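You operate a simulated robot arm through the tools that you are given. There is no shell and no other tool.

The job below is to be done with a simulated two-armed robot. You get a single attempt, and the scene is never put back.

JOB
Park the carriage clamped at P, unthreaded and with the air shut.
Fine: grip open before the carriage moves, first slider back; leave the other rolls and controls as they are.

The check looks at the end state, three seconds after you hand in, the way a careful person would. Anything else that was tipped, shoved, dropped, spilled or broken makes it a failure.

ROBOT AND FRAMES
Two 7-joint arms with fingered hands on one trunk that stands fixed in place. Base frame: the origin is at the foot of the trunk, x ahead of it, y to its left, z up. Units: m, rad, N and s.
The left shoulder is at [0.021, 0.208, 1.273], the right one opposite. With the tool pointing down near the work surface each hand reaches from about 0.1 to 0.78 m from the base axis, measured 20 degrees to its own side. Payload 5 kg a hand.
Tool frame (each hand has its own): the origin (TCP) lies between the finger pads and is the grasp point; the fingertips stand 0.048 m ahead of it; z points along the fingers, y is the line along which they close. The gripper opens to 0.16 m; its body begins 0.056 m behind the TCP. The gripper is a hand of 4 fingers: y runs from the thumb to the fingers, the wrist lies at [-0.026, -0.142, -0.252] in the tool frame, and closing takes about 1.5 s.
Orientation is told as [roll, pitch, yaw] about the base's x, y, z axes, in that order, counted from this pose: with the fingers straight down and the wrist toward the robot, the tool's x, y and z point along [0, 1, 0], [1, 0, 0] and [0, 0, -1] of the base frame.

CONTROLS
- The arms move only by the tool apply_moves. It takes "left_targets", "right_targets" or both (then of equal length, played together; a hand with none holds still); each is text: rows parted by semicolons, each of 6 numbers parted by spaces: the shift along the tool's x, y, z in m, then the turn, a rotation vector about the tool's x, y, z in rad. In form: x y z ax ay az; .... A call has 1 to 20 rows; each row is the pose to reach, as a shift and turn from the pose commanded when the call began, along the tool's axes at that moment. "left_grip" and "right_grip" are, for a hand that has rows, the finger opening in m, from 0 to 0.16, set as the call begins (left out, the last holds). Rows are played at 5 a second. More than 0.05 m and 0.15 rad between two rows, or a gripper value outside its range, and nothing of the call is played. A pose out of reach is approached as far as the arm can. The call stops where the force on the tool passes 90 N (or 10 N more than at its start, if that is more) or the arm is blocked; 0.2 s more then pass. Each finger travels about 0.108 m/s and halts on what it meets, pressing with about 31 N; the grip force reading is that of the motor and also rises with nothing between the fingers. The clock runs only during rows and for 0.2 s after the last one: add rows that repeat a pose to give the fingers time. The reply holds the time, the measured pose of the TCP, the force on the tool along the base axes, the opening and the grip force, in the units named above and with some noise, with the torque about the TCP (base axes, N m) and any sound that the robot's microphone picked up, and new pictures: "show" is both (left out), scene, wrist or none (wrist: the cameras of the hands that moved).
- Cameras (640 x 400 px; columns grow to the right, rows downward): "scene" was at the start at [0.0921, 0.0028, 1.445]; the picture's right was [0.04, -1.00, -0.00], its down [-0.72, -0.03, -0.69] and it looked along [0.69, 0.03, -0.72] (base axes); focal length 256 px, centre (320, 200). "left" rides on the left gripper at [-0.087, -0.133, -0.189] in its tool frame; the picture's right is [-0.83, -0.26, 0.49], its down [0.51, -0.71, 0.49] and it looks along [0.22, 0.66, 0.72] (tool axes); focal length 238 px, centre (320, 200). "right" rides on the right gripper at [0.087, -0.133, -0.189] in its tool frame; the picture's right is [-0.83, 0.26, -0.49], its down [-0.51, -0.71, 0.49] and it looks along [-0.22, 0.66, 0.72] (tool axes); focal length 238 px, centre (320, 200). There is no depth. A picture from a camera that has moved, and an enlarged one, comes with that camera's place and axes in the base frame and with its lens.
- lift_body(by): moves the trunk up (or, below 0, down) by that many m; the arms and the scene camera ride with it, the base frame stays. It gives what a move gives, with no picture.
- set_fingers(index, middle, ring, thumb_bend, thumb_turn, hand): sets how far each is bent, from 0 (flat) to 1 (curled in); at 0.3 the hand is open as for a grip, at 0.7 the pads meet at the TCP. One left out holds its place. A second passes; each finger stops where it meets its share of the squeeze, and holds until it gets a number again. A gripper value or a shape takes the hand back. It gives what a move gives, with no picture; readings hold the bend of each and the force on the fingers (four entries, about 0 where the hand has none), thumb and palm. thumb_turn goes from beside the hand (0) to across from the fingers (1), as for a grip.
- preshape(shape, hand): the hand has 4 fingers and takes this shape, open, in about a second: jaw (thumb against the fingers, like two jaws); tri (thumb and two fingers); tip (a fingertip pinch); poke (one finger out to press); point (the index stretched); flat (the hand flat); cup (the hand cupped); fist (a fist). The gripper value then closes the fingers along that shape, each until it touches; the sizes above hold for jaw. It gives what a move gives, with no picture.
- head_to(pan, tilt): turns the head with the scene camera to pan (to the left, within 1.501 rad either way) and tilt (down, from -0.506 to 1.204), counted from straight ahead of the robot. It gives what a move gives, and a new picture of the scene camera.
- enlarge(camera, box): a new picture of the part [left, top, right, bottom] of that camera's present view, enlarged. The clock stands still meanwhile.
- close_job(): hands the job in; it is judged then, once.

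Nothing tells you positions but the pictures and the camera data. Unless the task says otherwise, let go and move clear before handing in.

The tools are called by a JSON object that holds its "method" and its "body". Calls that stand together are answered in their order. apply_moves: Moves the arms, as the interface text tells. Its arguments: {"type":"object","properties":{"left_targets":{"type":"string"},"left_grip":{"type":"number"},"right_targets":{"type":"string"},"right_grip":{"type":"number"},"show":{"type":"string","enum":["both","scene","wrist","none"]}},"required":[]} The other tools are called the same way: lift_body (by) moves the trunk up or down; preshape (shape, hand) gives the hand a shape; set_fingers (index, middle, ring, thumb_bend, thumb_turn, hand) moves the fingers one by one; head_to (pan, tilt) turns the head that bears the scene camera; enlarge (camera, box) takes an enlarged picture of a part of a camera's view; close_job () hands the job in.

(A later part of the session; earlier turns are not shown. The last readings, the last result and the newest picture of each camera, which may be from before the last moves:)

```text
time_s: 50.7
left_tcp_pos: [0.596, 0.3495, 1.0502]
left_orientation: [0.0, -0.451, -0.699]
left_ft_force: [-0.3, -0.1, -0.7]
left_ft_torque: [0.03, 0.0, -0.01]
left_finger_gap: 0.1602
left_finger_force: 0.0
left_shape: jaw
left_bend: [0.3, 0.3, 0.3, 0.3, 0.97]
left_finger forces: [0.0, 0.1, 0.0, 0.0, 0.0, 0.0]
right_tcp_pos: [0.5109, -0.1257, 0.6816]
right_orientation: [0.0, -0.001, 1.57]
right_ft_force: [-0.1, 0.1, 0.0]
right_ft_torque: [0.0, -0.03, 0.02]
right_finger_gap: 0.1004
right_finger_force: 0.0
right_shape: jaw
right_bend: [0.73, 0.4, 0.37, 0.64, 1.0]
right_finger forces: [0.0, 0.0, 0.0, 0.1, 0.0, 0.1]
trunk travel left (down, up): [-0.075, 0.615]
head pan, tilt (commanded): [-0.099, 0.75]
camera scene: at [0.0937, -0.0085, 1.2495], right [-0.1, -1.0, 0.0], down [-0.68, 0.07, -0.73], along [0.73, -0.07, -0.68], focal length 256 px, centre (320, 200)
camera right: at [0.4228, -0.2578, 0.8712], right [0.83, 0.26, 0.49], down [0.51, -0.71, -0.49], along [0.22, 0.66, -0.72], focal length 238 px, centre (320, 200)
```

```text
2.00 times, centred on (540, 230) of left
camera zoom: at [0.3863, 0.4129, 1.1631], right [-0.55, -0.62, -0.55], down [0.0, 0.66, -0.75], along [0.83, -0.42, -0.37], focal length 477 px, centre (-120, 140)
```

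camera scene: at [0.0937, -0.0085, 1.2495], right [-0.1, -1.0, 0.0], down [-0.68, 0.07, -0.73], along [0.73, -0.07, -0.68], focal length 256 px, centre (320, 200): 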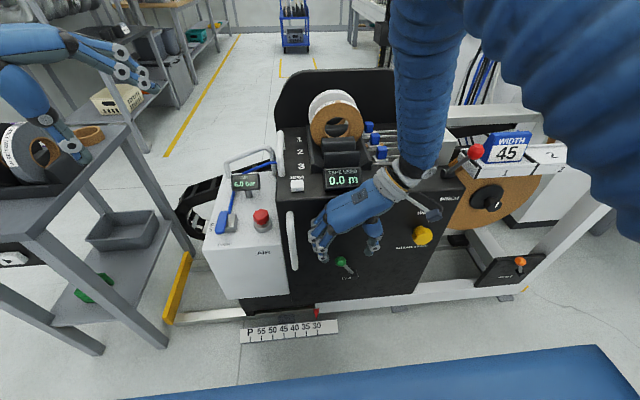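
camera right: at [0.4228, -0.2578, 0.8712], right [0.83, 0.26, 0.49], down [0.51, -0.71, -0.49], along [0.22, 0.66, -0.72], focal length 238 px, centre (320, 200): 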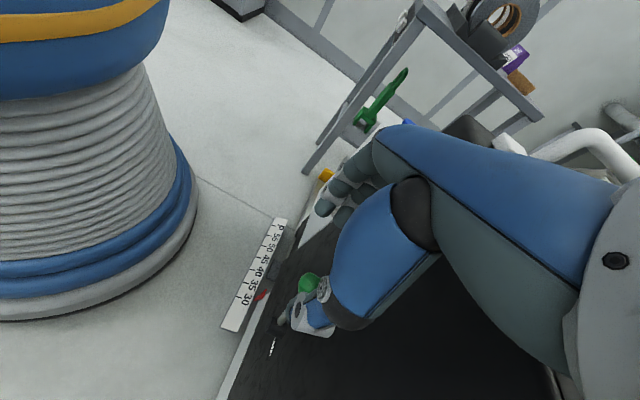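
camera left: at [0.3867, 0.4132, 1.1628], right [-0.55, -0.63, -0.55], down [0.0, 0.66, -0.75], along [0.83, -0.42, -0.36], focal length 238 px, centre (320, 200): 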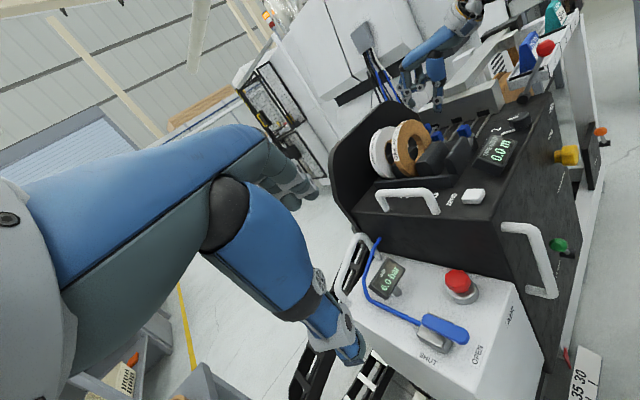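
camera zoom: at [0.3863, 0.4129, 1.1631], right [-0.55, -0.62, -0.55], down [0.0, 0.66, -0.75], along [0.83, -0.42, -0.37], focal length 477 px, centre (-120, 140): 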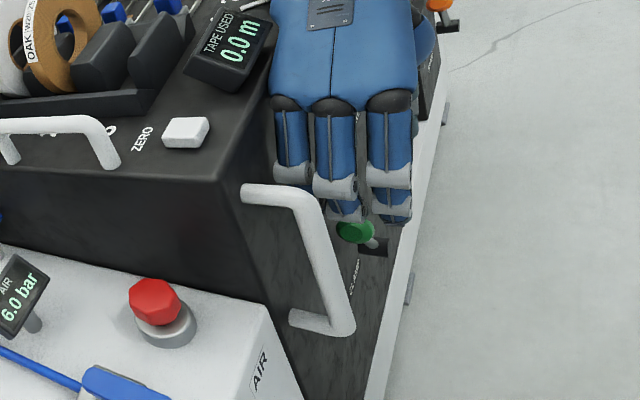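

The fingers are left of the green knob and the thumb is right of it, clear of handle and face ("RELEASE BRAKE" belongs to the yellow knob, which I leave alone). I lower so the knob sits between them.

{"method": "apply_moves", "body": {"right_targets": "0 0 0.035 0 0 0; 0 0 0.07 0 0 0; 0 0 0.095 0 0 0", "show": "none"}}

{"method": "enlarge", "body": {"camera": "scene", "box": [260, 180, 420, 300]}}

{"method": "enlarge", "body": {"camera": "left", "box": [460, 150, 640, 330]}}

```text
time_s: 51.1
left_tcp_pos: [0.5947, 0.3491, 1.0501]
left_orientation: [0.0, -0.449, -0.702]
left_ft_force: [2.1, 0.0, 0.0]
left_ft_torque: [-0.01, 0.08, -0.06]
left_finger_gap: 0.1599
left_finger_force: 0.1
left_shape: jaw
left_bend: [0.3, 0.3, 0.3, 0.3, 0.97]
left_finger forces: [0.0, 0.0, 0.0, 0.1, 0.0, 0.0]
right_tcp_pos: [0.5084, -0.1245, 0.6578]
right_orientation: [-0.009, -0.009, 1.578]
right_ft_force: [-26.1, 0.5, 37.0]
right_ft_torque: [-2.36, -6.34, -1.57]
right_finger_gap: 0.1
right_finger_force: 0.0
right_shape: jaw
right_bend: [0.73, 0.4, 0.37, 0.64, 1.0]
right_finger forces: [0.0, 0.1, 0.0, 0.1, 0.0, 44.1]
trunk travel left (down, up): [-0.075, 0.615]
head pan, tilt (commanded): [-0.099, 0.75]
stopped in row 2 (right hand): the force on the tool passed its limit at 116 N (the readings are from after the stop); the commanded pose is now the measured one
```

```text
3.33 times, centred on (340, 240) of scene
camera zoom: at [0.0916, -0.0084, 1.2499], right [-0.1, -0.99, 0.0], down [-0.68, 0.07, -0.73], along [0.73, -0.07, -0.68], focal length 854 px, centre (253, 67)
```

zoom: 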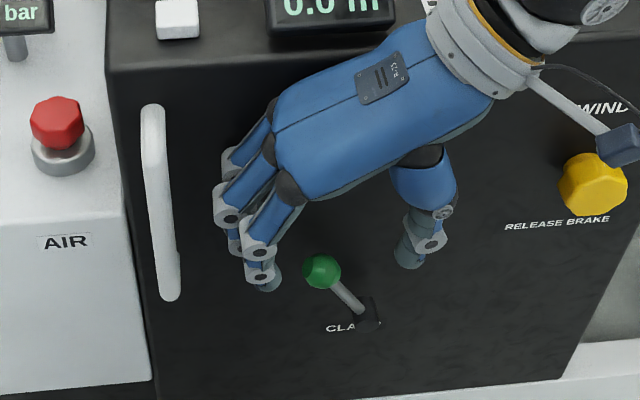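

```text
2.22 times, centred on (550, 240) of left
camera zoom: at [0.3849, 0.4127, 1.1633], right [-0.55, -0.62, -0.55], down [0.0, 0.66, -0.75], along [0.83, -0.42, -0.37], focal length 530 px, centre (-191, 111)
```

zoom: 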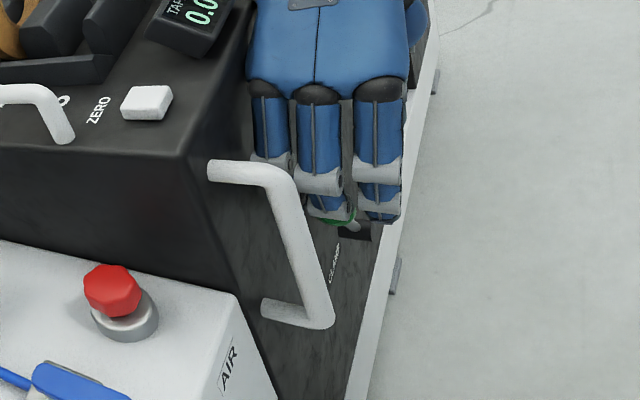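

The heel of the hand struck the console's top front edge (the palm reads 44 N), so I must come in with the wrist further back. I lift off, back away, and tilt the hand so the fingers lean forward under a retracted palm.

{"method": "apply_moves", "body": {"right_targets": "0.01 0 -0.02 0 0 0; 0.02 0 -0.04 0 0 0; 0.03 0 -0.045 0 -0.1 0; 0.035 0 -0.045 0 -0.2 0; 0.035 0 -0.045 0 -0.3 0; 0.035 0 -0.045 0 -0.4 0; 0.035 0 -0.045 0 -0.4 0"}}

{"method": "enlarge", "body": {"camera": "scene", "box": [220, 150, 440, 330]}}

{"method": "enlarge", "body": {"camera": "left", "box": [400, 100, 640, 330]}}

```text
time_s: 52.7
left_tcp_pos: [0.5953, 0.3498, 1.0492]
left_orientation: [-0.002, -0.45, -0.7]
left_ft_force: [-0.6, -0.2, 0.6]
left_ft_torque: [0.02, -0.01, -0.01]
left_finger_gap: 0.1602
left_finger_force: 0.0
left_shape: jaw
left_bend: [0.3, 0.3, 0.3, 0.3, 0.97]
left_finger forces: [0.0, 0.1, 0.0, 0.0, 0.0, 0.0]
right_tcp_pos: [0.4763, -0.1244, 0.701]
right_orientation: [-0.407, -0.007, 1.577]
right_ft_force: [-0.3, 0.4, -0.4]
right_ft_torque: [0.01, 0.02, 0.0]
right_finger_gap: 0.1002
right_finger_force: 0.2
right_shape: jaw
right_bend: [0.73, 0.4, 0.37, 0.64, 1.0]
right_finger forces: [0.0, 0.1, 0.1, 0.1, 0.0, 0.0]
trunk travel left (down, up): [-0.075, 0.615]
head pan, tilt (commanded): [-0.099, 0.75]
camera scene: at [0.0939, -0.0086, 1.2494], right [-0.1, -1.0, 0.0], down [-0.68, 0.07, -0.73], along [0.73, -0.07, -0.68], focal length 256 px, centre (320, 200)
camera right: at [0.3221, -0.2589, 0.84], right [0.57, 0.26, 0.78], down [0.66, -0.7, -0.25], along [0.48, 0.66, -0.57], focal length 238 px, centre (320, 200)
```

scene: 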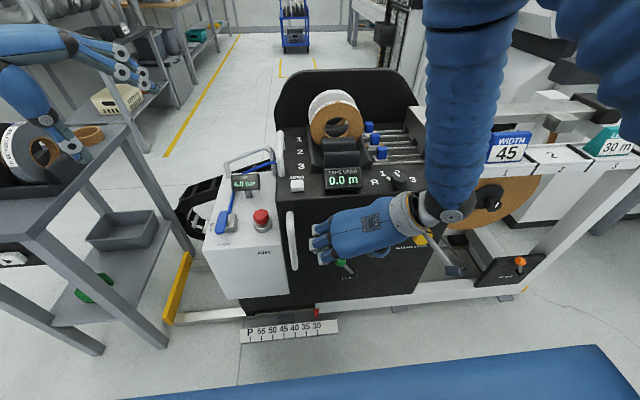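
right: 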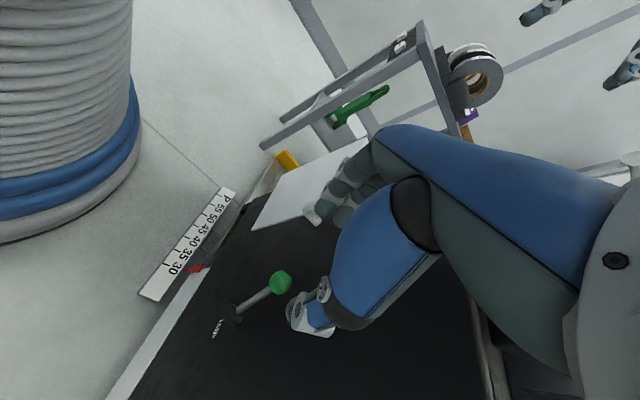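

```text
2.22 times, centred on (330, 240) of scene
camera zoom: at [0.0939, -0.0086, 1.2494], right [-0.1, -1.0, 0.0], down [-0.68, 0.07, -0.73], along [0.73, -0.07, -0.68], focal length 570 px, centre (298, 111)
```

zoom: 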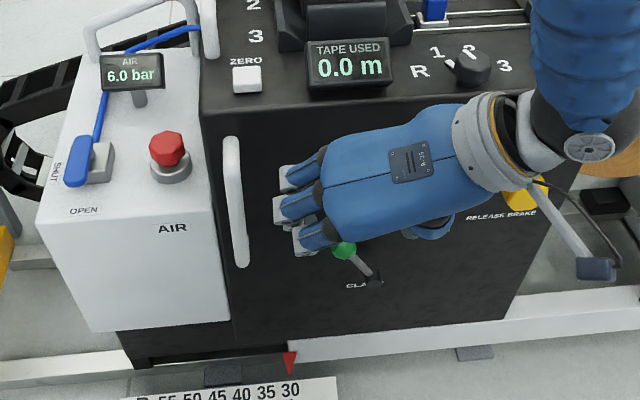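

```text
1.74 times, centred on (520, 215) of left
camera zoom: at [0.3867, 0.4127, 1.1625], right [-0.55, -0.62, -0.55], down [0.0, 0.66, -0.75], along [0.83, -0.42, -0.37], focal length 414 px, centre (-28, 174)
```

zoom: 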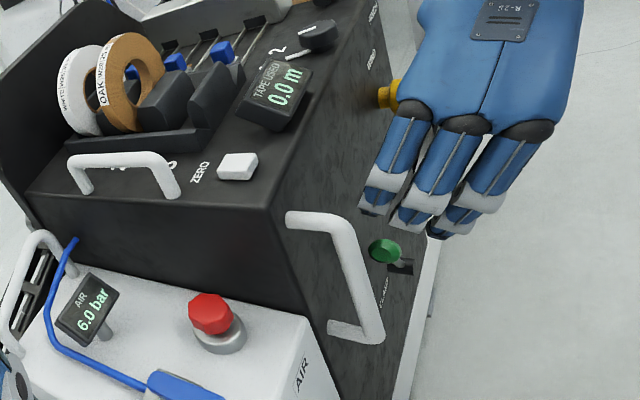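

The hand is clear now, palm retracted. I go down and slightly forward along the tilted line so the fingers come left of the green knob.

{"method": "apply_moves", "body": {"right_targets": "0.01 0 0.035 0 0 0; 0.018 0 0.07 0 0 0; 0.025 0 0.095 0 0 0; 0.0305 0 0.1186 0 0 0; 0.0305 0 0.1186 0 0 0"}}

{"method": "enlarge", "body": {"camera": "scene", "box": [220, 150, 440, 330]}}

{"method": "enlarge", "body": {"camera": "left", "box": [440, 130, 640, 330]}}

{"method": "enlarge", "body": {"camera": "right", "box": [180, 120, 440, 360]}}

```text
time_s: 53.9
left_tcp_pos: [0.5969, 0.349, 1.0491]
left_orientation: [-0.002, -0.449, -0.701]
left_ft_force: [-0.5, 0.0, -0.2]
left_ft_torque: [0.02, -0.04, 0.01]
left_finger_gap: 0.1599
left_finger_force: 0.2
left_shape: jaw
left_bend: [0.3, 0.3, 0.3, 0.3, 0.97]
left_finger forces: [0.1, 0.0, 0.1, 0.0, 0.1, 0.0]
right_tcp_pos: [0.4945, -0.1236, 0.5803]
right_orientation: [-0.407, -0.007, 1.576]
right_ft_force: [-0.2, -0.1, 0.7]
right_ft_torque: [-0.01, 0.0, 0.0]
right_finger_gap: 0.1
right_finger_force: 0.0
right_shape: jaw
right_bend: [0.73, 0.4, 0.37, 0.64, 1.0]
right_finger forces: [0.0, 0.0, 0.0, 0.0, 0.0, 0.0]
trunk travel left (down, up): [-0.075, 0.615]
head pan, tilt (commanded): [-0.099, 0.75]
camera scene: at [0.0938, -0.0085, 1.2495], right [-0.1, -1.0, 0.0], down [-0.68, 0.07, -0.73], along [0.73, -0.07, -0.68], focal length 256 px, centre (320, 200)
camera right: at [0.342, -0.2576, 0.7197], right [0.57, 0.26, 0.78], down [0.66, -0.7, -0.26], along [0.48, 0.66, -0.57], focal length 238 px, centre (320, 200)
```

scene: 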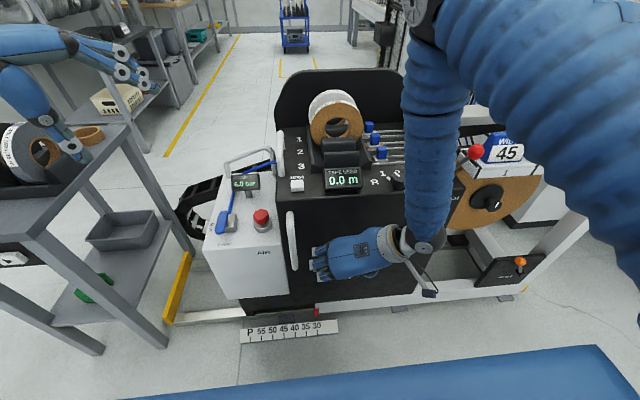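
right: 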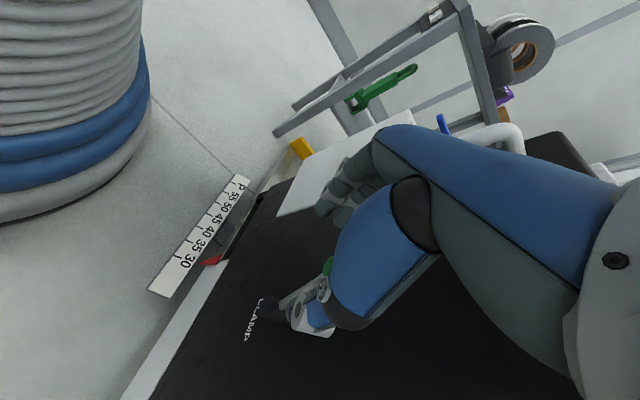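

```text
2.22 times, centred on (330, 240) of scene
camera zoom: at [0.0938, -0.0085, 1.2495], right [-0.1, -1.0, 0.0], down [-0.68, 0.07, -0.73], along [0.73, -0.07, -0.68], focal length 570 px, centre (298, 111)
```

zoom: 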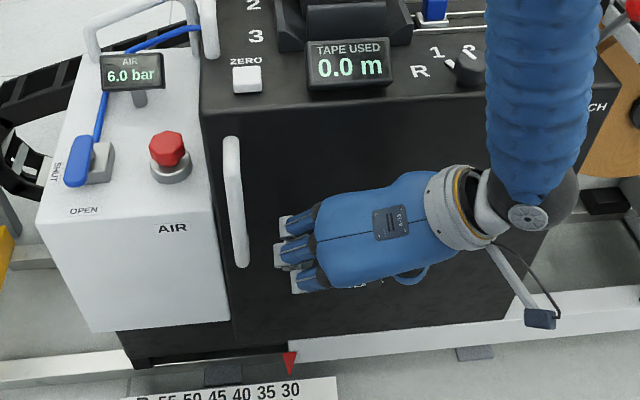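

```text
2.00 times, centred on (540, 230) of left
camera zoom: at [0.3866, 0.4128, 1.1626], right [-0.55, -0.62, -0.55], down [0.0, 0.66, -0.75], along [0.83, -0.42, -0.37], focal length 477 px, centre (-120, 140)
```

zoom: 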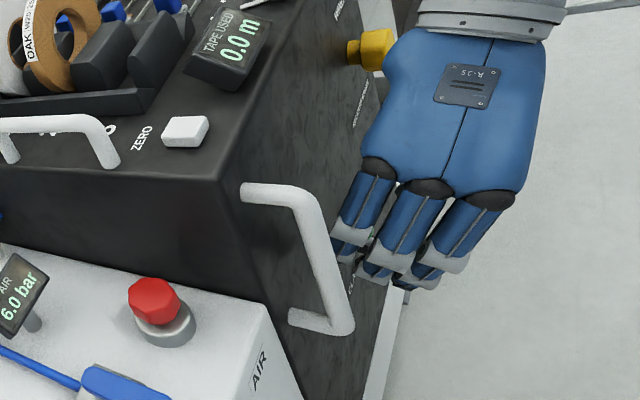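

```text
1.67 times, centred on (310, 240) of right
camera zoom: at [0.342, -0.2576, 0.7197], right [0.57, 0.26, 0.78], down [0.66, -0.7, -0.26], along [0.48, 0.66, -0.57], focal length 397 px, centre (337, 133)
```

zoom: 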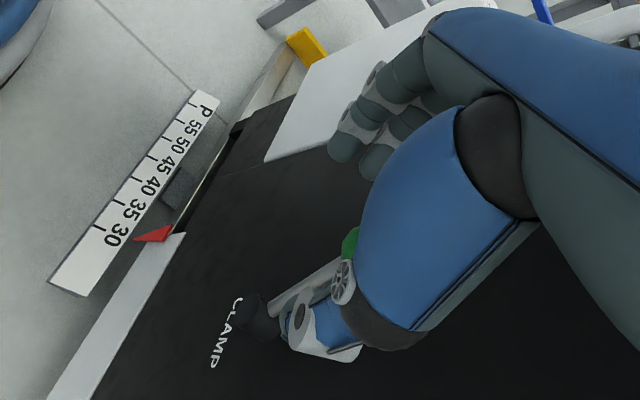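

Knob is between fingers and thumb, with no contact. I narrow the opening and push the lever to the right (-y), watching force and the yellow WIND knob's clearance.

{"method": "apply_moves", "body": {"right_targets": "0 0 0 0 0 0; 0 0 0 0 0 0; 0 -0.015 0 0 0 0; 0 -0.03 0 0 0 0; 0 -0.045 0 0 0 0", "right_grip": 0.065}}

{"method": "enlarge", "body": {"camera": "right", "box": [180, 120, 440, 360]}}

{"method": "enlarge", "body": {"camera": "left", "box": [460, 130, 640, 310]}}

```text
time_s: 55.1
left_tcp_pos: [0.595, 0.3507, 1.0489]
left_orientation: [0.001, -0.45, -0.699]
left_ft_force: [-0.7, 0.3, -0.1]
left_ft_torque: [0.05, -0.03, 0.02]
left_finger_gap: 0.1597
left_finger_force: 0.0
left_shape: jaw
left_bend: [0.3, 0.3, 0.3, 0.3, 0.97]
left_finger forces: [0.0, 0.1, 0.1, 0.0, 0.1, 0.1]
right_tcp_pos: [0.4951, -0.1659, 0.5807]
right_orientation: [-0.408, -0.009, 1.58]
right_ft_force: [-4.8, 7.8, 11.0]
right_ft_torque: [0.77, -0.5, 0.64]
right_finger_gap: 0.0665
right_finger_force: 0.1
right_shape: jaw
right_bend: [0.74, 0.48, 0.44, 0.72, 1.0]
right_finger forces: [0.0, 5.0, 10.7, 0.0, 0.0, 0.1]
trunk travel left (down, up): [-0.075, 0.615]
head pan, tilt (commanded): [-0.099, 0.75]
camera scene: at [0.0931, -0.0082, 1.2496], right [-0.1, -1.0, 0.0], down [-0.68, 0.07, -0.73], along [0.73, -0.07, -0.68], focal length 256 px, centre (320, 200)
camera right: at [0.3417, -0.3022, 0.7199], right [0.57, 0.26, 0.78], down [0.66, -0.7, -0.26], along [0.48, 0.66, -0.57], focal length 238 px, centre (320, 200)
```

scene: 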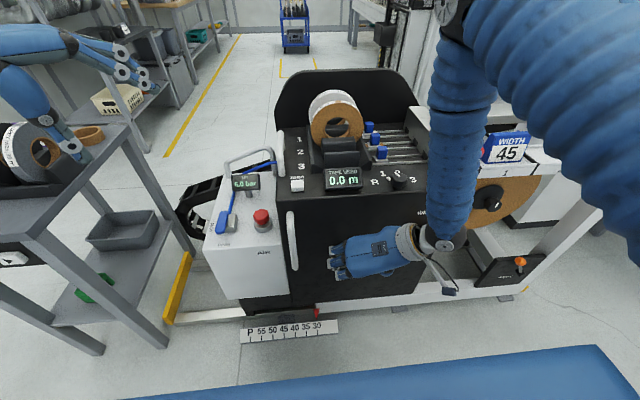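
right: 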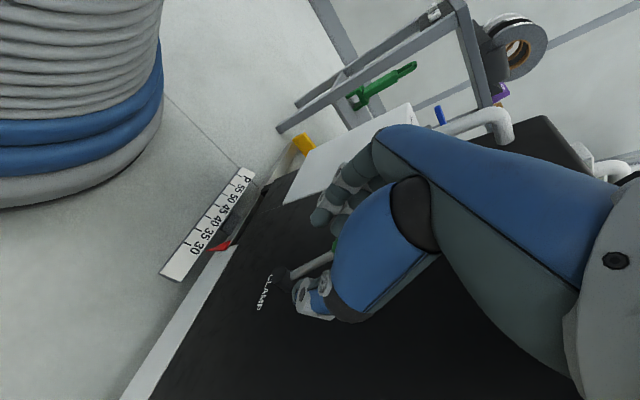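

```text
1.67 times, centred on (310, 240) of right
camera zoom: at [0.3417, -0.3022, 0.7199], right [0.57, 0.26, 0.78], down [0.66, -0.7, -0.26], along [0.48, 0.66, -0.57], focal length 397 px, centre (337, 133)
```

zoom: 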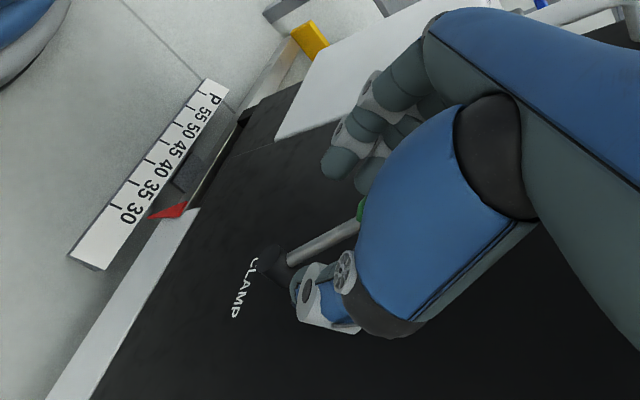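

```text
2.22 times, centred on (550, 220) of left
camera zoom: at [0.3857, 0.4133, 1.1629], right [-0.55, -0.62, -0.55], down [0.0, 0.66, -0.75], along [0.83, -0.42, -0.37], focal length 530 px, centre (-191, 156)
```

zoom: 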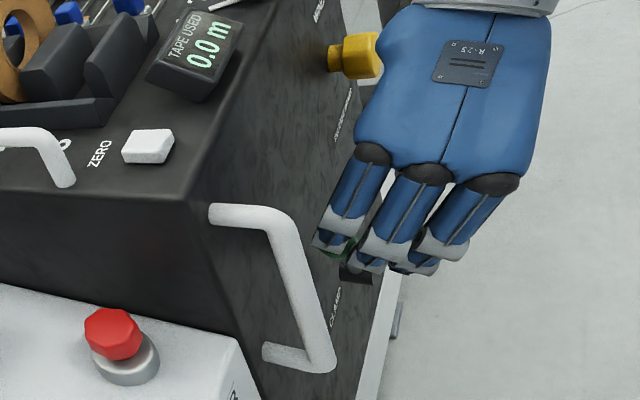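

The ring and middle fingers are on the knob (about 13 N) and the lever is following. I continue to the right, rising slightly with the knob's arc.

{"method": "apply_moves", "body": {"right_targets": "-0.003 -0.012 -0.007 0 0 0; -0.005 -0.025 -0.011 0 0 0; -0.005 -0.04 -0.011 0 0 0; -0.004 -0.055 -0.009 0 0 0", "show": "wrist"}}

{"method": "enlarge", "body": {"camera": "left", "box": [480, 110, 640, 270]}}

{"method": "enlarge", "body": {"camera": "scene", "box": [300, 180, 460, 300]}}

```text
time_s: 56.1
left_tcp_pos: [0.5963, 0.3498, 1.0501]
left_orientation: [0.0, -0.449, -0.7]
left_ft_force: [-0.5, -1.0, 0.3]
left_ft_torque: [0.01, -0.03, -0.02]
left_finger_gap: 0.16
left_finger_force: 0.0
left_shape: jaw
left_bend: [0.3, 0.3, 0.3, 0.3, 0.97]
left_finger forces: [0.1, 0.1, 0.1, 0.1, 0.1, 0.1]
right_tcp_pos: [0.4957, -0.2256, 0.5875]
right_orientation: [-0.405, -0.006, 1.576]
right_ft_force: [0.5, 0.6, -0.5]
right_ft_torque: [0.02, 0.02, 0.0]
right_finger_gap: 0.0655
right_finger_force: 0.0
right_shape: jaw
right_bend: [0.74, 0.49, 0.46, 0.72, 1.0]
right_finger forces: [0.0, 0.0, 0.0, 0.1, 0.1, 0.0]
trunk travel left (down, up): [-0.075, 0.615]
head pan, tilt (commanded): [-0.099, 0.75]
camera right: at [0.3427, -0.3589, 0.728], right [0.57, 0.26, 0.78], down [0.66, -0.7, -0.26], along [0.48, 0.66, -0.57], focal length 238 px, centre (320, 200)
```

right: 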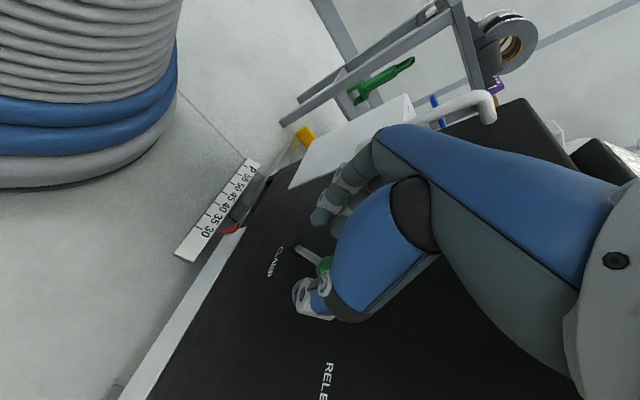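

```text
2.50 times, centred on (560, 190) of left
camera zoom: at [0.3868, 0.4124, 1.1626], right [-0.55, -0.62, -0.55], down [0.0, 0.66, -0.75], along [0.83, -0.42, -0.37], focal length 596 px, centre (-280, 225)
```

zoom: 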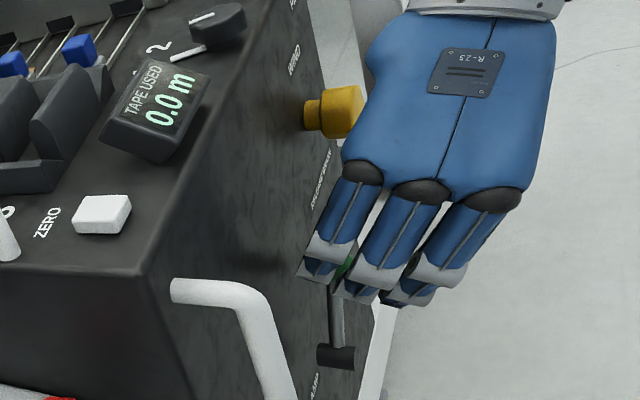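

```text
3.33 times, centred on (380, 240) of scene
camera zoom: at [0.094, -0.0089, 1.2494], right [-0.1, -1.0, 0.0], down [-0.68, 0.07, -0.73], along [0.73, -0.07, -0.68], focal length 854 px, centre (120, 67)
```

zoom: 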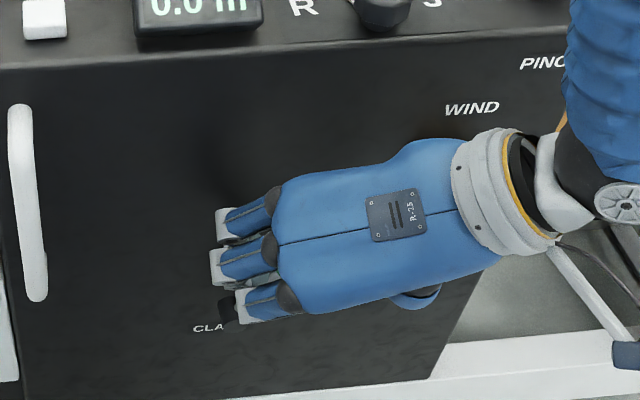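

Force has dropped to nothing — the lever seems to have gone over. I nudge a little further to confirm the end stop, keeping watch on the yellow knob.

{"method": "apply_moves", "body": {"right_targets": "0 -0.006 0 0 0 0; 0 -0.012 0.002 0 0 0", "show": "none"}}

{"method": "enlarge", "body": {"camera": "right", "box": [220, 180, 440, 380]}}

{"method": "enlarge", "body": {"camera": "left", "box": [530, 110, 630, 240]}}

```text
time_s: 56.7
left_tcp_pos: [0.5956, 0.3507, 1.0491]
left_orientation: [-0.001, -0.449, -0.7]
left_ft_force: [-0.2, 0.4, -0.4]
left_ft_torque: [-0.01, 0.01, 0.02]
left_finger_gap: 0.16
left_finger_force: 0.0
left_shape: jaw
left_bend: [0.3, 0.3, 0.3, 0.3, 0.97]
left_finger forces: [0.0, 0.0, 0.0, 0.0, 0.0, 0.0]
right_tcp_pos: [0.4959, -0.2365, 0.588]
right_orientation: [-0.408, -0.009, 1.577]
right_ft_force: [0.9, 0.1, 1.1]
right_ft_torque: [0.0, 0.02, 0.0]
right_finger_gap: 0.0656
right_finger_force: 0.1
right_shape: jaw
right_bend: [0.74, 0.49, 0.46, 0.72, 1.0]
right_finger forces: [0.0, 0.0, 0.0, 0.0, 0.0, 0.1]
trunk travel left (down, up): [-0.075, 0.615]
head pan, tilt (commanded): [-0.099, 0.75]
```

```text
2.00 times, centred on (330, 280) of right
camera zoom: at [0.3432, -0.3709, 0.7263], right [0.57, 0.26, 0.78], down [0.66, -0.7, -0.26], along [0.48, 0.66, -0.57], focal length 477 px, centre (300, 40)
```

zoom: 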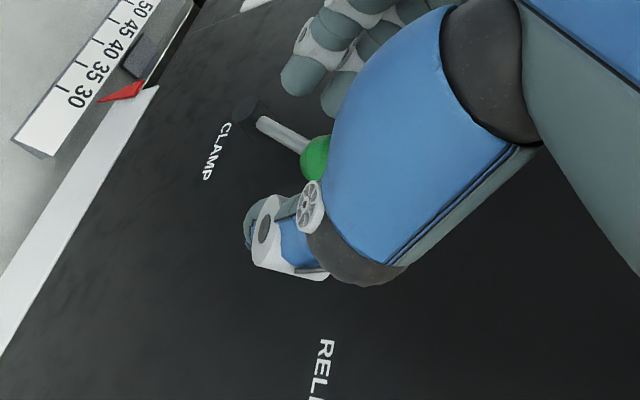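

```text
3.08 times, centred on (580, 175) of left
camera zoom: at [0.3868, 0.4126, 1.1625], right [-0.55, -0.62, -0.55], down [0.0, 0.66, -0.75], along [0.83, -0.42, -0.37], focal length 733 px, centre (-480, 277)
```

zoom: 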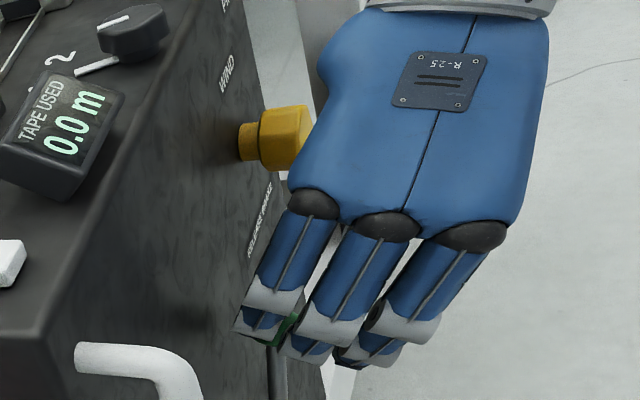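

The clamp lever's knob is now at about [0.549, -0.216, 0.54], leaning right at the mirrored position, and the fingers no longer touch it. I withdraw the right hand straight back, then up and away to the right.

{"method": "apply_moves", "body": {"right_targets": "0.015 0.004 -0.007 0 0 0; 0.03 0.004 -0.014 0 0 0; 0.046 0.004 -0.02 0 0 0; 0.04 0 -0.06 0 0 0; 0.03 -0.02 -0.1 0 0 0; 0.02 -0.04 -0.14 0 0 0; 0.01 -0.06 -0.18 0 0 0; 0 -0.08 -0.22 0 0 0; -0.01 -0.1 -0.26 0 0 0; -0.02 -0.12 -0.3 0 0 0"}}

{"method": "enlarge", "body": {"camera": "scene", "box": [220, 150, 440, 330]}}

{"method": "enlarge", "body": {"camera": "left", "box": [440, 130, 640, 330]}}

```text
time_s: 58.9
left_tcp_pos: [0.596, 0.3505, 1.0492]
left_orientation: [0.0, -0.449, -0.697]
left_ft_force: [-0.6, 0.0, 0.6]
left_ft_torque: [-0.03, -0.05, 0.04]
left_finger_gap: 0.1599
left_finger_force: 0.0
left_shape: jaw
left_bend: [0.3, 0.3, 0.3, 0.3, 0.97]
left_finger forces: [0.1, 0.1, 0.1, 0.1, 0.0, 0.1]
right_tcp_pos: [0.3951, -0.3574, 0.8704]
right_orientation: [-0.407, -0.008, 1.575]
right_ft_force: [-0.5, -0.6, 0.1]
right_ft_torque: [-0.02, -0.01, -0.05]
right_finger_gap: 0.0654
right_finger_force: 0.0
right_shape: jaw
right_bend: [0.74, 0.49, 0.46, 0.72, 1.0]
right_finger forces: [0.1, 0.0, 0.1, 0.0, 0.0, 0.0]
trunk travel left (down, up): [-0.075, 0.615]
head pan, tilt (commanded): [-0.099, 0.75]
camera scene: at [0.0932, -0.0084, 1.2495], right [-0.1, -1.0, 0.0], down [-0.68, 0.07, -0.73], along [0.73, -0.07, -0.68], focal length 256 px, centre (320, 200)
camera right: at [0.2405, -0.493, 1.0097], right [0.57, 0.26, 0.78], down [0.66, -0.7, -0.26], along [0.48, 0.66, -0.57], focal length 238 px, centre (320, 200)
```

scene: 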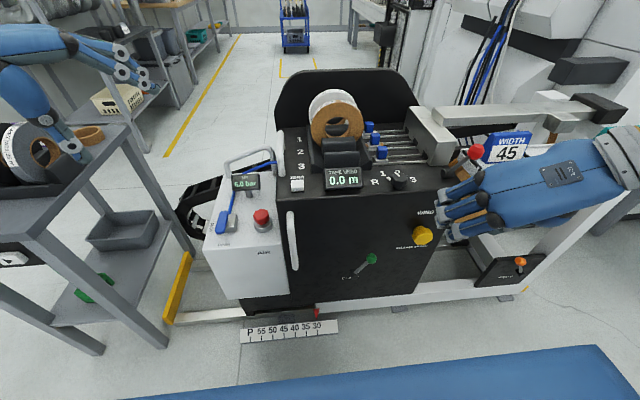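
right: 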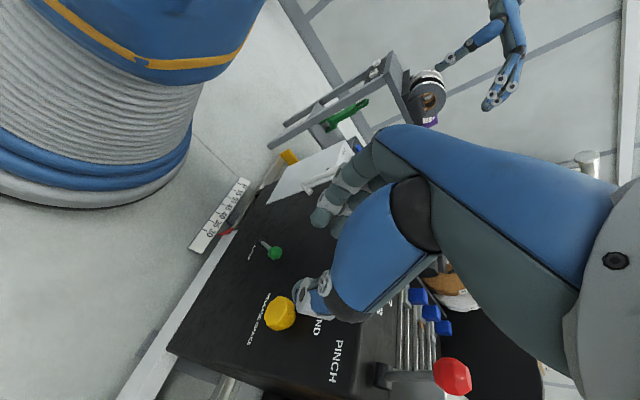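

```text
2.22 times, centred on (330, 240) of scene
camera zoom: at [0.0932, -0.0084, 1.2495], right [-0.1, -1.0, 0.0], down [-0.68, 0.07, -0.73], along [0.73, -0.07, -0.68], focal length 570 px, centre (298, 111)
```

zoom: 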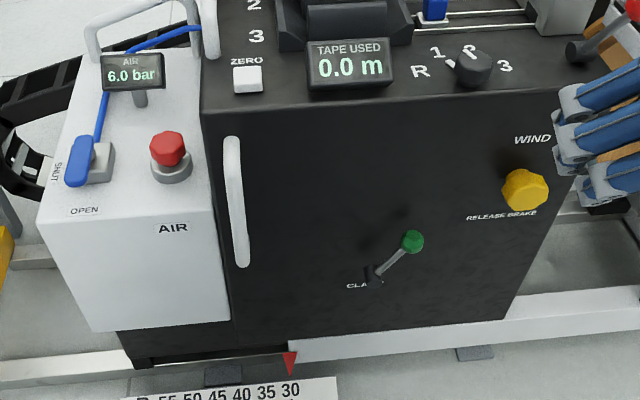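

```text
2.00 times, centred on (540, 230) of left
camera zoom: at [0.3858, 0.4131, 1.1628], right [-0.55, -0.62, -0.55], down [0.0, 0.66, -0.75], along [0.83, -0.42, -0.37], focal length 477 px, centre (-120, 140)
```

zoom: 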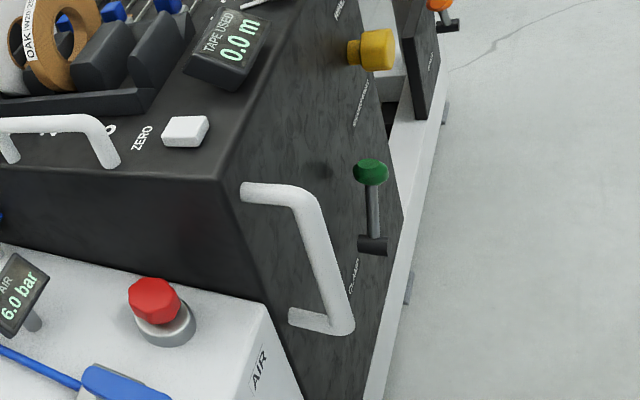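

The clamp lever now leans right and everything else looks untouched. The left hand will take the front handle: first I level it, then turn it so its closing line runs along y, in free space left of the console.

{"method": "apply_moves", "body": {"left_targets": "0 0 0 0.12 0 0; 0 0 0 0.24 0 0; 0 0 0 0.36 0 0; 0 0 0 0.45 0 0", "show": "none"}}

{"method": "apply_moves", "body": {"left_targets": "-0.03 0.003 0.01 0 0 0.11; -0.06 0.006 0.02 0 0 0.22; -0.09 0.009 0.03 0 0 0.33; -0.12 0.012 0.04 0 0 0.44; -0.15 0.015 0.05 0 0 0.55; -0.18 0.018 0.06 0 0 0.66; -0.21 0.02 0.07 0 0 0.77; -0.24 0.02 0.08 0 0 0.87; -0.24 0.02 0.08 0 0 0.87"}}

```text
time_s: 59.9
left_tcp_pos: [0.5961, 0.3501, 1.0485]
left_orientation: [-0.001, 0.003, -0.697]
left_ft_force: [-0.4, -0.7, -0.4]
left_ft_torque: [-0.03, 0.02, -0.01]
left_finger_gap: 0.16
left_finger_force: 0.2
left_shape: jaw
left_bend: [0.3, 0.3, 0.3, 0.3, 0.97]
left_finger forces: [0.0, 0.0, 0.0, 0.0, 0.0, 0.1]
right_tcp_pos: [0.3944, -0.3588, 0.8684]
right_orientation: [-0.407, -0.009, 1.575]
right_ft_force: [1.0, -0.2, 0.3]
right_ft_torque: [0.05, 0.03, 0.01]
right_finger_gap: 0.0653
right_finger_force: 0.1
right_shape: jaw
right_bend: [0.74, 0.49, 0.46, 0.72, 1.0]
right_finger forces: [0.0, 0.1, 0.0, 0.0, 0.0, 0.0]
trunk travel left (down, up): [-0.075, 0.615]
head pan, tilt (commanded): [-0.099, 0.75]
```

```text
time_s: 61.9
left_tcp_pos: [0.4564, 0.1539, 0.9693]
left_orientation: [-0.002, 0.001, -1.57]
left_ft_force: [-0.2, 0.4, 0.2]
left_ft_torque: [0.02, -0.01, 0.02]
left_finger_gap: 0.1601
left_finger_force: 0.0
left_shape: jaw
left_bend: [0.3, 0.3, 0.3, 0.3, 0.97]
left_finger forces: [0.0, 0.1, 0.1, 0.0, 0.0, 0.0]
right_tcp_pos: [0.3946, -0.3588, 0.8693]
right_orientation: [-0.406, -0.007, 1.577]
right_ft_force: [-0.1, -0.4, 0.3]
right_ft_torque: [-0.02, -0.03, 0.0]
right_finger_gap: 0.0651
right_finger_force: 0.1
right_shape: jaw
right_bend: [0.74, 0.49, 0.46, 0.72, 1.0]
right_finger forces: [0.0, 0.0, 0.1, 0.0, 0.0, 0.0]
trunk travel left (down, up): [-0.075, 0.615]
head pan, tilt (commanded): [-0.099, 0.75]
camera scene: at [0.0938, -0.0086, 1.2494], right [-0.1, -1.0, 0.0], down [-0.68, 0.07, -0.73], along [0.73, -0.07, -0.68], focal length 256 px, centre (320, 200)
camera left: at [0.3714, 0.2852, 1.1596], right [-0.84, 0.26, -0.48], down [0.5, 0.71, -0.49], along [0.22, -0.66, -0.72], focal length 238 px, centre (320, 200)
```

scene: 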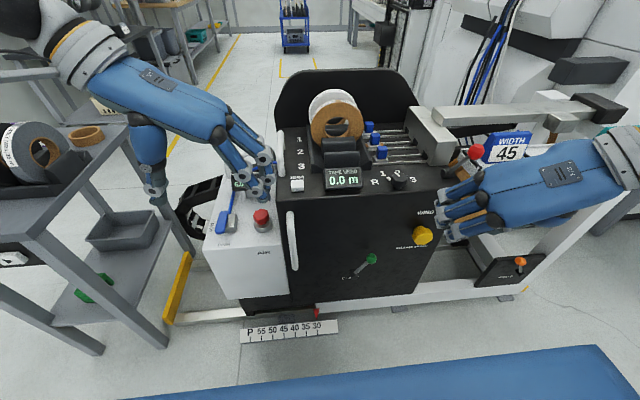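
left: 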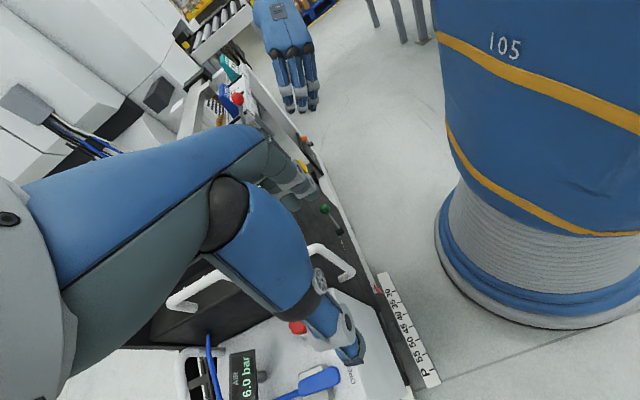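

To give the left arm room for a tilted grip at the handle I raise the trunk 0.2 m back up; both hands are in free space in front of the console.

{"method": "lift_body", "body": {"by": 0.2}}

{"method": "set_fingers", "body": {"hand": "left", "index": 0.4, "middle": 0.4, "ring": 1, "thumb_bend": 0.4, "thumb_turn": 1}}

{"method": "apply_moves", "body": {"left_targets": "0 0.02 0.04 0 0.07 0; -0.01 0.04 0.08 0 0.14 0; -0.01 0.06 0.12 0 0.21 0; -0.01 0.08 0.16 0 0.28 0; -0.01 0.1 0.2 0 0.35 0; -0.01 0.11 0.24 0 0.42 0; -0.01 0.12 0.28 0 0.49 0; -0.01 0.12 0.32 0 0.56 0; -0.01 0.125 0.36 0 0.63 0; -0.01 0.125 0.4 0 0.7 0; -0.01 0.125 0.4 0 0.7 0"}}

```text
time_s: 64.1
left_tcp_pos: [0.4574, 0.153, 1.1691]
left_orientation: [-0.003, 0.0, -1.57]
left_ft_force: [0.8, 0.2, -0.5]
left_ft_torque: [0.0, 0.03, -0.02]
left_finger_gap: 0.16
left_finger_force: 0.2
left_shape: jaw
left_bend: [0.3, 0.3, 0.3, 0.3, 0.97]
left_finger forces: [0.1, 0.1, 0.0, 0.0, 0.0, 0.0]
right_tcp_pos: [0.3944, -0.3577, 1.0689]
right_orientation: [-0.407, -0.007, 1.576]
right_ft_force: [0.7, -0.1, -0.6]
right_ft_torque: [0.03, -0.02, 0.02]
right_finger_gap: 0.0654
right_finger_force: 0.0
right_shape: jaw
right_bend: [0.74, 0.49, 0.46, 0.72, 1.0]
right_finger forces: [0.0, 0.0, 0.0, 0.0, 0.0, 0.0]
trunk travel left (down, up): [-0.275, 0.415]
head pan, tilt (commanded): [-0.099, 0.75]
```

```text
time_s: 65.1
left_tcp_pos: [0.4573, 0.1545, 1.17]
left_orientation: [-0.001, 0.0, -1.569]
left_ft_force: [-0.2, -0.9, 0.4]
left_ft_torque: [0.01, 0.02, 0.0]
left_finger_gap: 0.1315
left_finger_force: 0.0
left_shape: fingers
left_bend: [0.4, 0.4, 1.0, 0.4, 0.99]
left_finger forces: [0.1, 0.0, 0.1, 0.0, 0.0, 0.1]
right_tcp_pos: [0.3948, -0.3602, 1.0698]
right_orientation: [-0.406, -0.008, 1.577]
right_ft_force: [-0.1, -0.1, -0.3]
right_ft_torque: [-0.03, -0.02, -0.03]
right_finger_gap: 0.065
right_finger_force: 0.0
right_shape: jaw
right_bend: [0.74, 0.49, 0.46, 0.72, 1.0]
right_finger forces: [0.0, 0.0, 0.0, 0.1, 0.1, 0.1]
trunk travel left (down, up): [-0.275, 0.415]
head pan, tilt (commanded): [-0.099, 0.75]
```

```text
time_s: 67.5
left_tcp_pos: [0.4458, 0.0275, 0.7708]
left_orientation: [0.701, 0.001, -1.57]
left_ft_force: [-0.2, 0.5, 0.5]
left_ft_torque: [0.01, -0.03, 0.0]
left_finger_gap: 0.1316
left_finger_force: 0.1
left_shape: fingers
left_bend: [0.4, 0.4, 1.0, 0.4, 0.99]
left_finger forces: [0.0, 0.0, 0.0, 0.0, 0.0, 0.1]
right_tcp_pos: [0.3947, -0.3594, 1.0702]
right_orientation: [-0.406, -0.007, 1.575]
right_ft_force: [-0.1, 0.0, -0.6]
right_ft_torque: [-0.02, -0.05, 0.01]
right_finger_gap: 0.0655
right_finger_force: 0.1
right_shape: jaw
right_bend: [0.74, 0.49, 0.46, 0.72, 1.0]
right_finger forces: [0.0, 0.0, 0.0, 0.0, 0.0, 0.0]
trunk travel left (down, up): [-0.275, 0.415]
head pan, tilt (commanded): [-0.099, 0.75]
camera scene: at [0.0935, -0.0089, 1.4495], right [-0.1, -1.0, 0.0], down [-0.68, 0.07, -0.73], along [0.73, -0.07, -0.68], focal length 256 px, centre (320, 200)
camera left: at [0.259, 0.1597, 0.8598], right [-0.33, 0.26, -0.91], down [0.7, 0.71, -0.05], along [0.63, -0.65, -0.41], focal length 238 px, centre (320, 200)
```

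scene: 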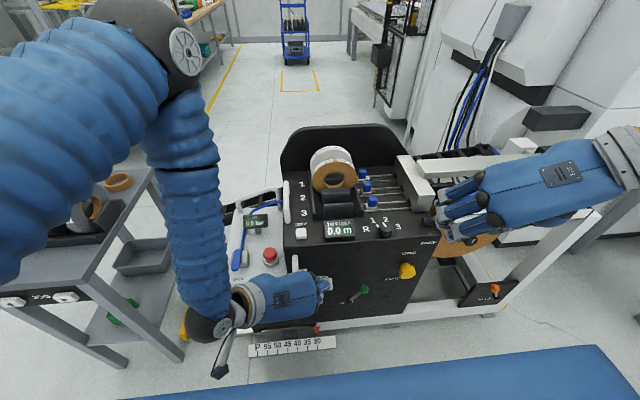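
left: 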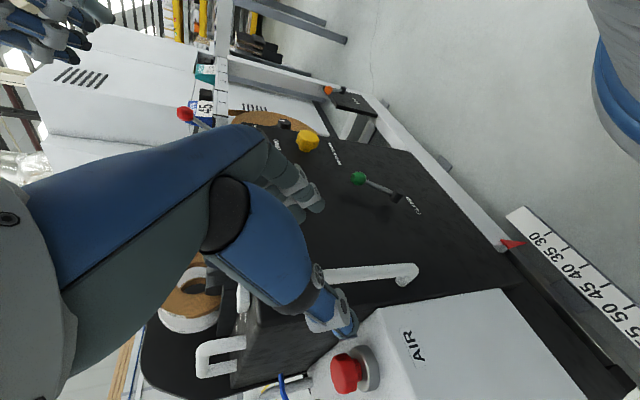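

The left hand is in front of the handle, whose bar is at y ≈ 0.025. I advance so the bar comes between index/middle and thumb, near its top, above the air box.

{"method": "apply_moves", "body": {"left_targets": "0 0.002 0.03 0 0 0; 0.001 0.0025 0.06 0 0 0; 0.0016 0.0025 0.085 0 0 0; 0.0016 0.0025 0.1 0 0 0; 0.0016 0.0025 0.1 0 0 0"}}

{"method": "enlarge", "body": {"camera": "left", "box": [200, 140, 480, 380]}}

{"method": "enlarge", "body": {"camera": "scene", "box": [200, 200, 400, 360]}}

```text
time_s: 68.7
left_tcp_pos: [0.5086, 0.0226, 0.6953]
left_orientation: [0.698, -0.002, -1.575]
left_ft_force: [-31.3, -13.5, 36.6]
left_ft_torque: [0.77, -2.45, -0.27]
left_finger_gap: 0.1315
left_finger_force: 24.1
left_shape: fingers
left_bend: [0.4, 0.4, 1.0, 0.4, 0.99]
left_finger forces: [0.0, 0.1, 48.1, 0.0, 0.1, 0.1]
right_tcp_pos: [0.3921, -0.3595, 1.0706]
right_orientation: [-0.41, -0.008, 1.575]
right_ft_force: [0.0, 0.4, 0.3]
right_ft_torque: [-0.04, 0.01, 0.01]
right_finger_gap: 0.0653
right_finger_force: 0.1
right_shape: jaw
right_bend: [0.74, 0.49, 0.46, 0.72, 1.0]
right_finger forces: [0.0, 0.1, 0.1, 0.0, 0.0, 0.0]
trunk travel left (down, up): [-0.275, 0.415]
head pan, tilt (commanded): [-0.099, 0.75]
camera scene: at [0.09, -0.0102, 1.45], right [-0.1, -0.99, 0.0], down [-0.68, 0.07, -0.73], along [0.73, -0.07, -0.68], focal length 256 px, centre (320, 200)
camera left: at [0.3215, 0.1553, 0.7856], right [-0.32, 0.26, -0.91], down [0.71, 0.71, -0.05], along [0.63, -0.66, -0.41], focal length 238 px, centre (320, 200)
```

scene: 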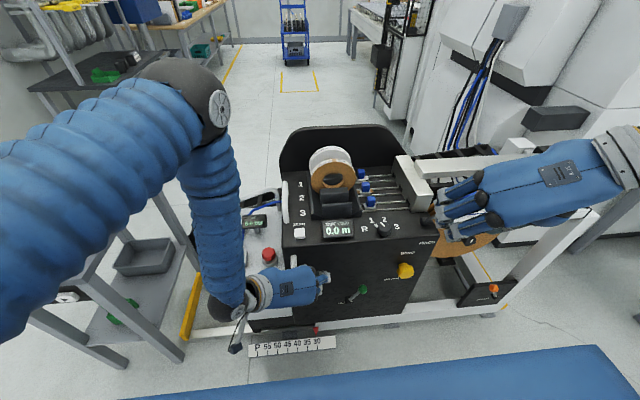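
left: 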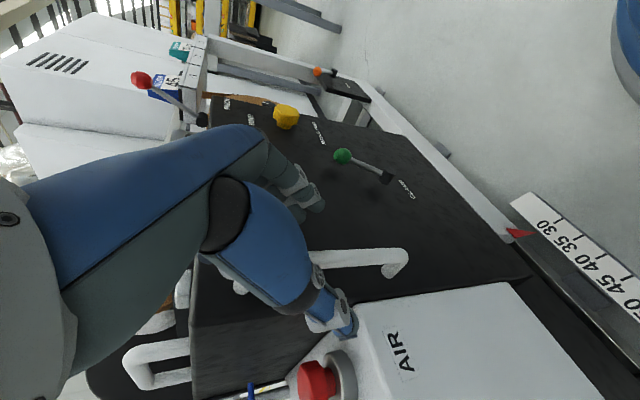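

```text
1.67 times, centred on (340, 260) of left
camera zoom: at [0.3215, 0.1553, 0.7856], right [-0.32, 0.26, -0.91], down [0.71, 0.71, -0.05], along [0.63, -0.66, -0.41], focal length 397 px, centre (287, 100)
```

zoom: 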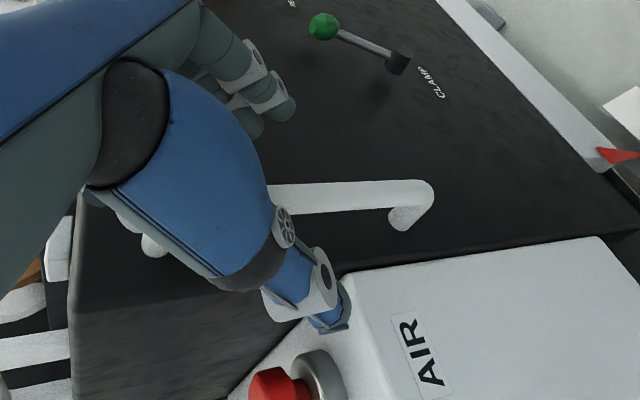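

```text
2.50 times, centred on (300, 280) of scene
camera zoom: at [0.09, -0.0102, 1.45], right [-0.1, -0.99, 0.0], down [-0.68, 0.07, -0.73], along [0.73, -0.07, -0.68], focal length 641 px, centre (370, 0)
```

zoom: 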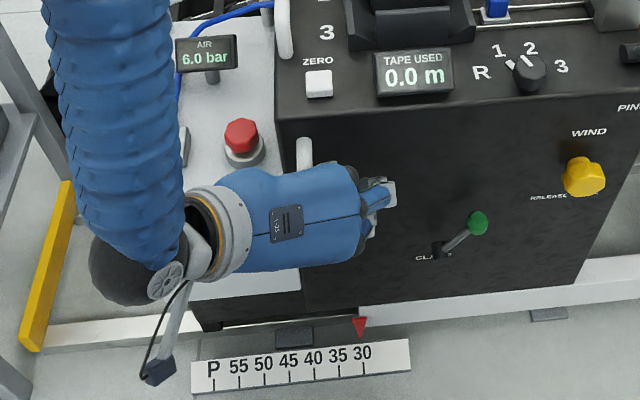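

The curled ring finger is pressing on the top of the bar. I back out, use the plain jaw shape instead, and come in again about 1.5 cm nearer to me.

{"method": "apply_moves", "body": {"left_targets": "0 0 -0.02 0 0 0; 0 0 -0.045 0 0 0; 0 0 -0.07 0 0 0", "show": "none"}}

{"method": "preshape", "body": {"shape": "jaw", "hand": "left"}}

{"method": "apply_moves", "body": {"left_targets": "-0.006 0 0.005 0 0 0; -0.012 0 0.01 0 0 0; -0.012 0 0.01 0 0 0; -0.012 0 0.01 0 0 0", "left_grip": 0.11, "show": "wrist"}}

{"method": "enlarge", "body": {"camera": "scene", "box": [220, 230, 380, 350]}}

```text
time_s: 69.5
left_tcp_pos: [0.4685, 0.0265, 0.7479]
left_orientation: [0.698, 0.001, -1.567]
left_ft_force: [-0.3, -0.3, 0.3]
left_ft_torque: [0.02, -0.01, 0.01]
left_finger_gap: 0.1313
left_finger_force: 0.0
left_shape: fingers
left_bend: [0.4, 0.4, 1.0, 0.4, 0.99]
left_finger forces: [0.0, 0.0, 0.0, 0.0, 0.0, 0.0]
right_tcp_pos: [0.3944, -0.3589, 1.0698]
right_orientation: [-0.406, -0.007, 1.576]
right_ft_force: [-0.2, -0.1, 0.0]
right_ft_torque: [0.02, 0.03, 0.01]
right_finger_gap: 0.0651
right_finger_force: 0.0
right_shape: jaw
right_bend: [0.74, 0.49, 0.46, 0.72, 1.0]
right_finger forces: [0.0, 0.0, 0.1, 0.0, 0.0, 0.0]
trunk travel left (down, up): [-0.275, 0.415]
head pan, tilt (commanded): [-0.099, 0.75]
```

```text
time_s: 70.4
left_tcp_pos: [0.4678, 0.025, 0.7467]
left_orientation: [0.698, 0.0, -1.568]
left_ft_force: [-1.0, -0.2, 0.0]
left_ft_torque: [0.0, -0.01, 0.02]
left_finger_gap: 0.1602
left_finger_force: 0.1
left_shape: jaw
left_bend: [0.3, 0.3, 0.3, 0.3, 0.98]
left_finger forces: [0.0, 0.0, 0.0, 0.0, 0.0, 0.2]
right_tcp_pos: [0.3936, -0.3588, 1.0693]
right_orientation: [-0.407, -0.007, 1.577]
right_ft_force: [0.4, 1.0, 0.1]
right_ft_torque: [-0.01, 0.04, -0.01]
right_finger_gap: 0.065
right_finger_force: 0.1
right_shape: jaw
right_bend: [0.74, 0.49, 0.46, 0.72, 1.0]
right_finger forces: [0.0, 0.0, 0.0, 0.1, 0.0, 0.0]
trunk travel left (down, up): [-0.275, 0.415]
head pan, tilt (commanded): [-0.099, 0.75]
```

```text
time_s: 71.4
left_tcp_pos: [0.4648, 0.0242, 0.7321]
left_orientation: [0.699, 0.001, -1.57]
left_ft_force: [0.0, 0.4, -0.3]
left_ft_torque: [-0.01, -0.01, -0.02]
left_finger_gap: 0.1103
left_finger_force: 0.1
left_shape: jaw
left_bend: [0.27, 0.38, 0.35, 0.6, 0.99]
left_finger forces: [0.0, 0.0, 0.0, 0.0, 0.1, 0.0]
right_tcp_pos: [0.3953, -0.3584, 1.0698]
right_orientation: [-0.408, -0.005, 1.577]
right_ft_force: [0.7, 0.6, 0.7]
right_ft_torque: [0.02, -0.02, -0.03]
right_finger_gap: 0.0654
right_finger_force: 0.1
right_shape: jaw
right_bend: [0.74, 0.49, 0.46, 0.72, 1.0]
right_finger forces: [0.0, 0.0, 0.1, 0.0, 0.1, 0.1]
trunk travel left (down, up): [-0.275, 0.415]
head pan, tilt (commanded): [-0.099, 0.75]
camera left: at [0.2774, 0.1576, 0.8216], right [-0.33, 0.26, -0.91], down [0.7, 0.71, -0.05], along [0.63, -0.65, -0.41], focal length 238 px, centre (320, 200)
```

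left: 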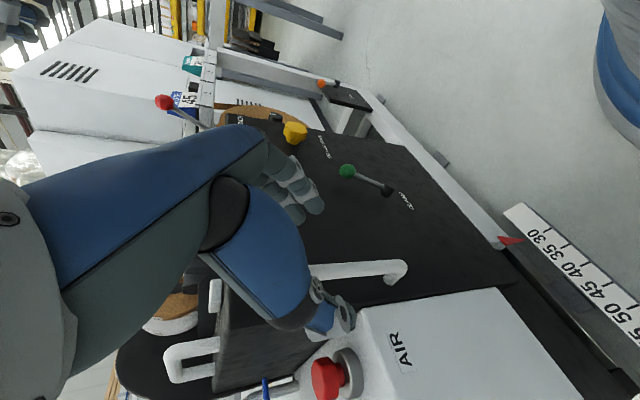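

```text
3.33 times, centred on (300, 290) of scene
camera zoom: at [0.094, -0.0089, 1.4494], right [-0.1, -1.0, 0.0], down [-0.68, 0.07, -0.73], along [0.73, -0.07, -0.68], focal length 854 px, centre (387, -100)
```

zoom: 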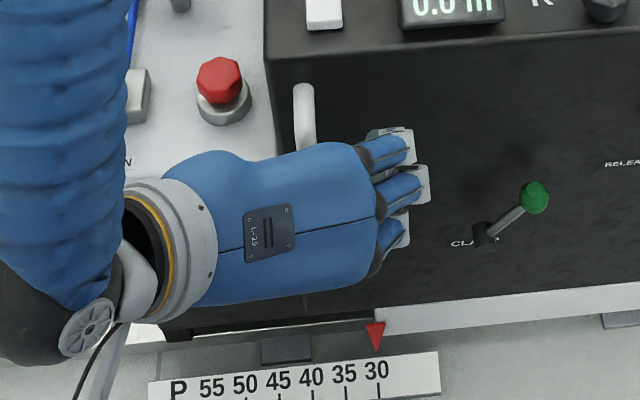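

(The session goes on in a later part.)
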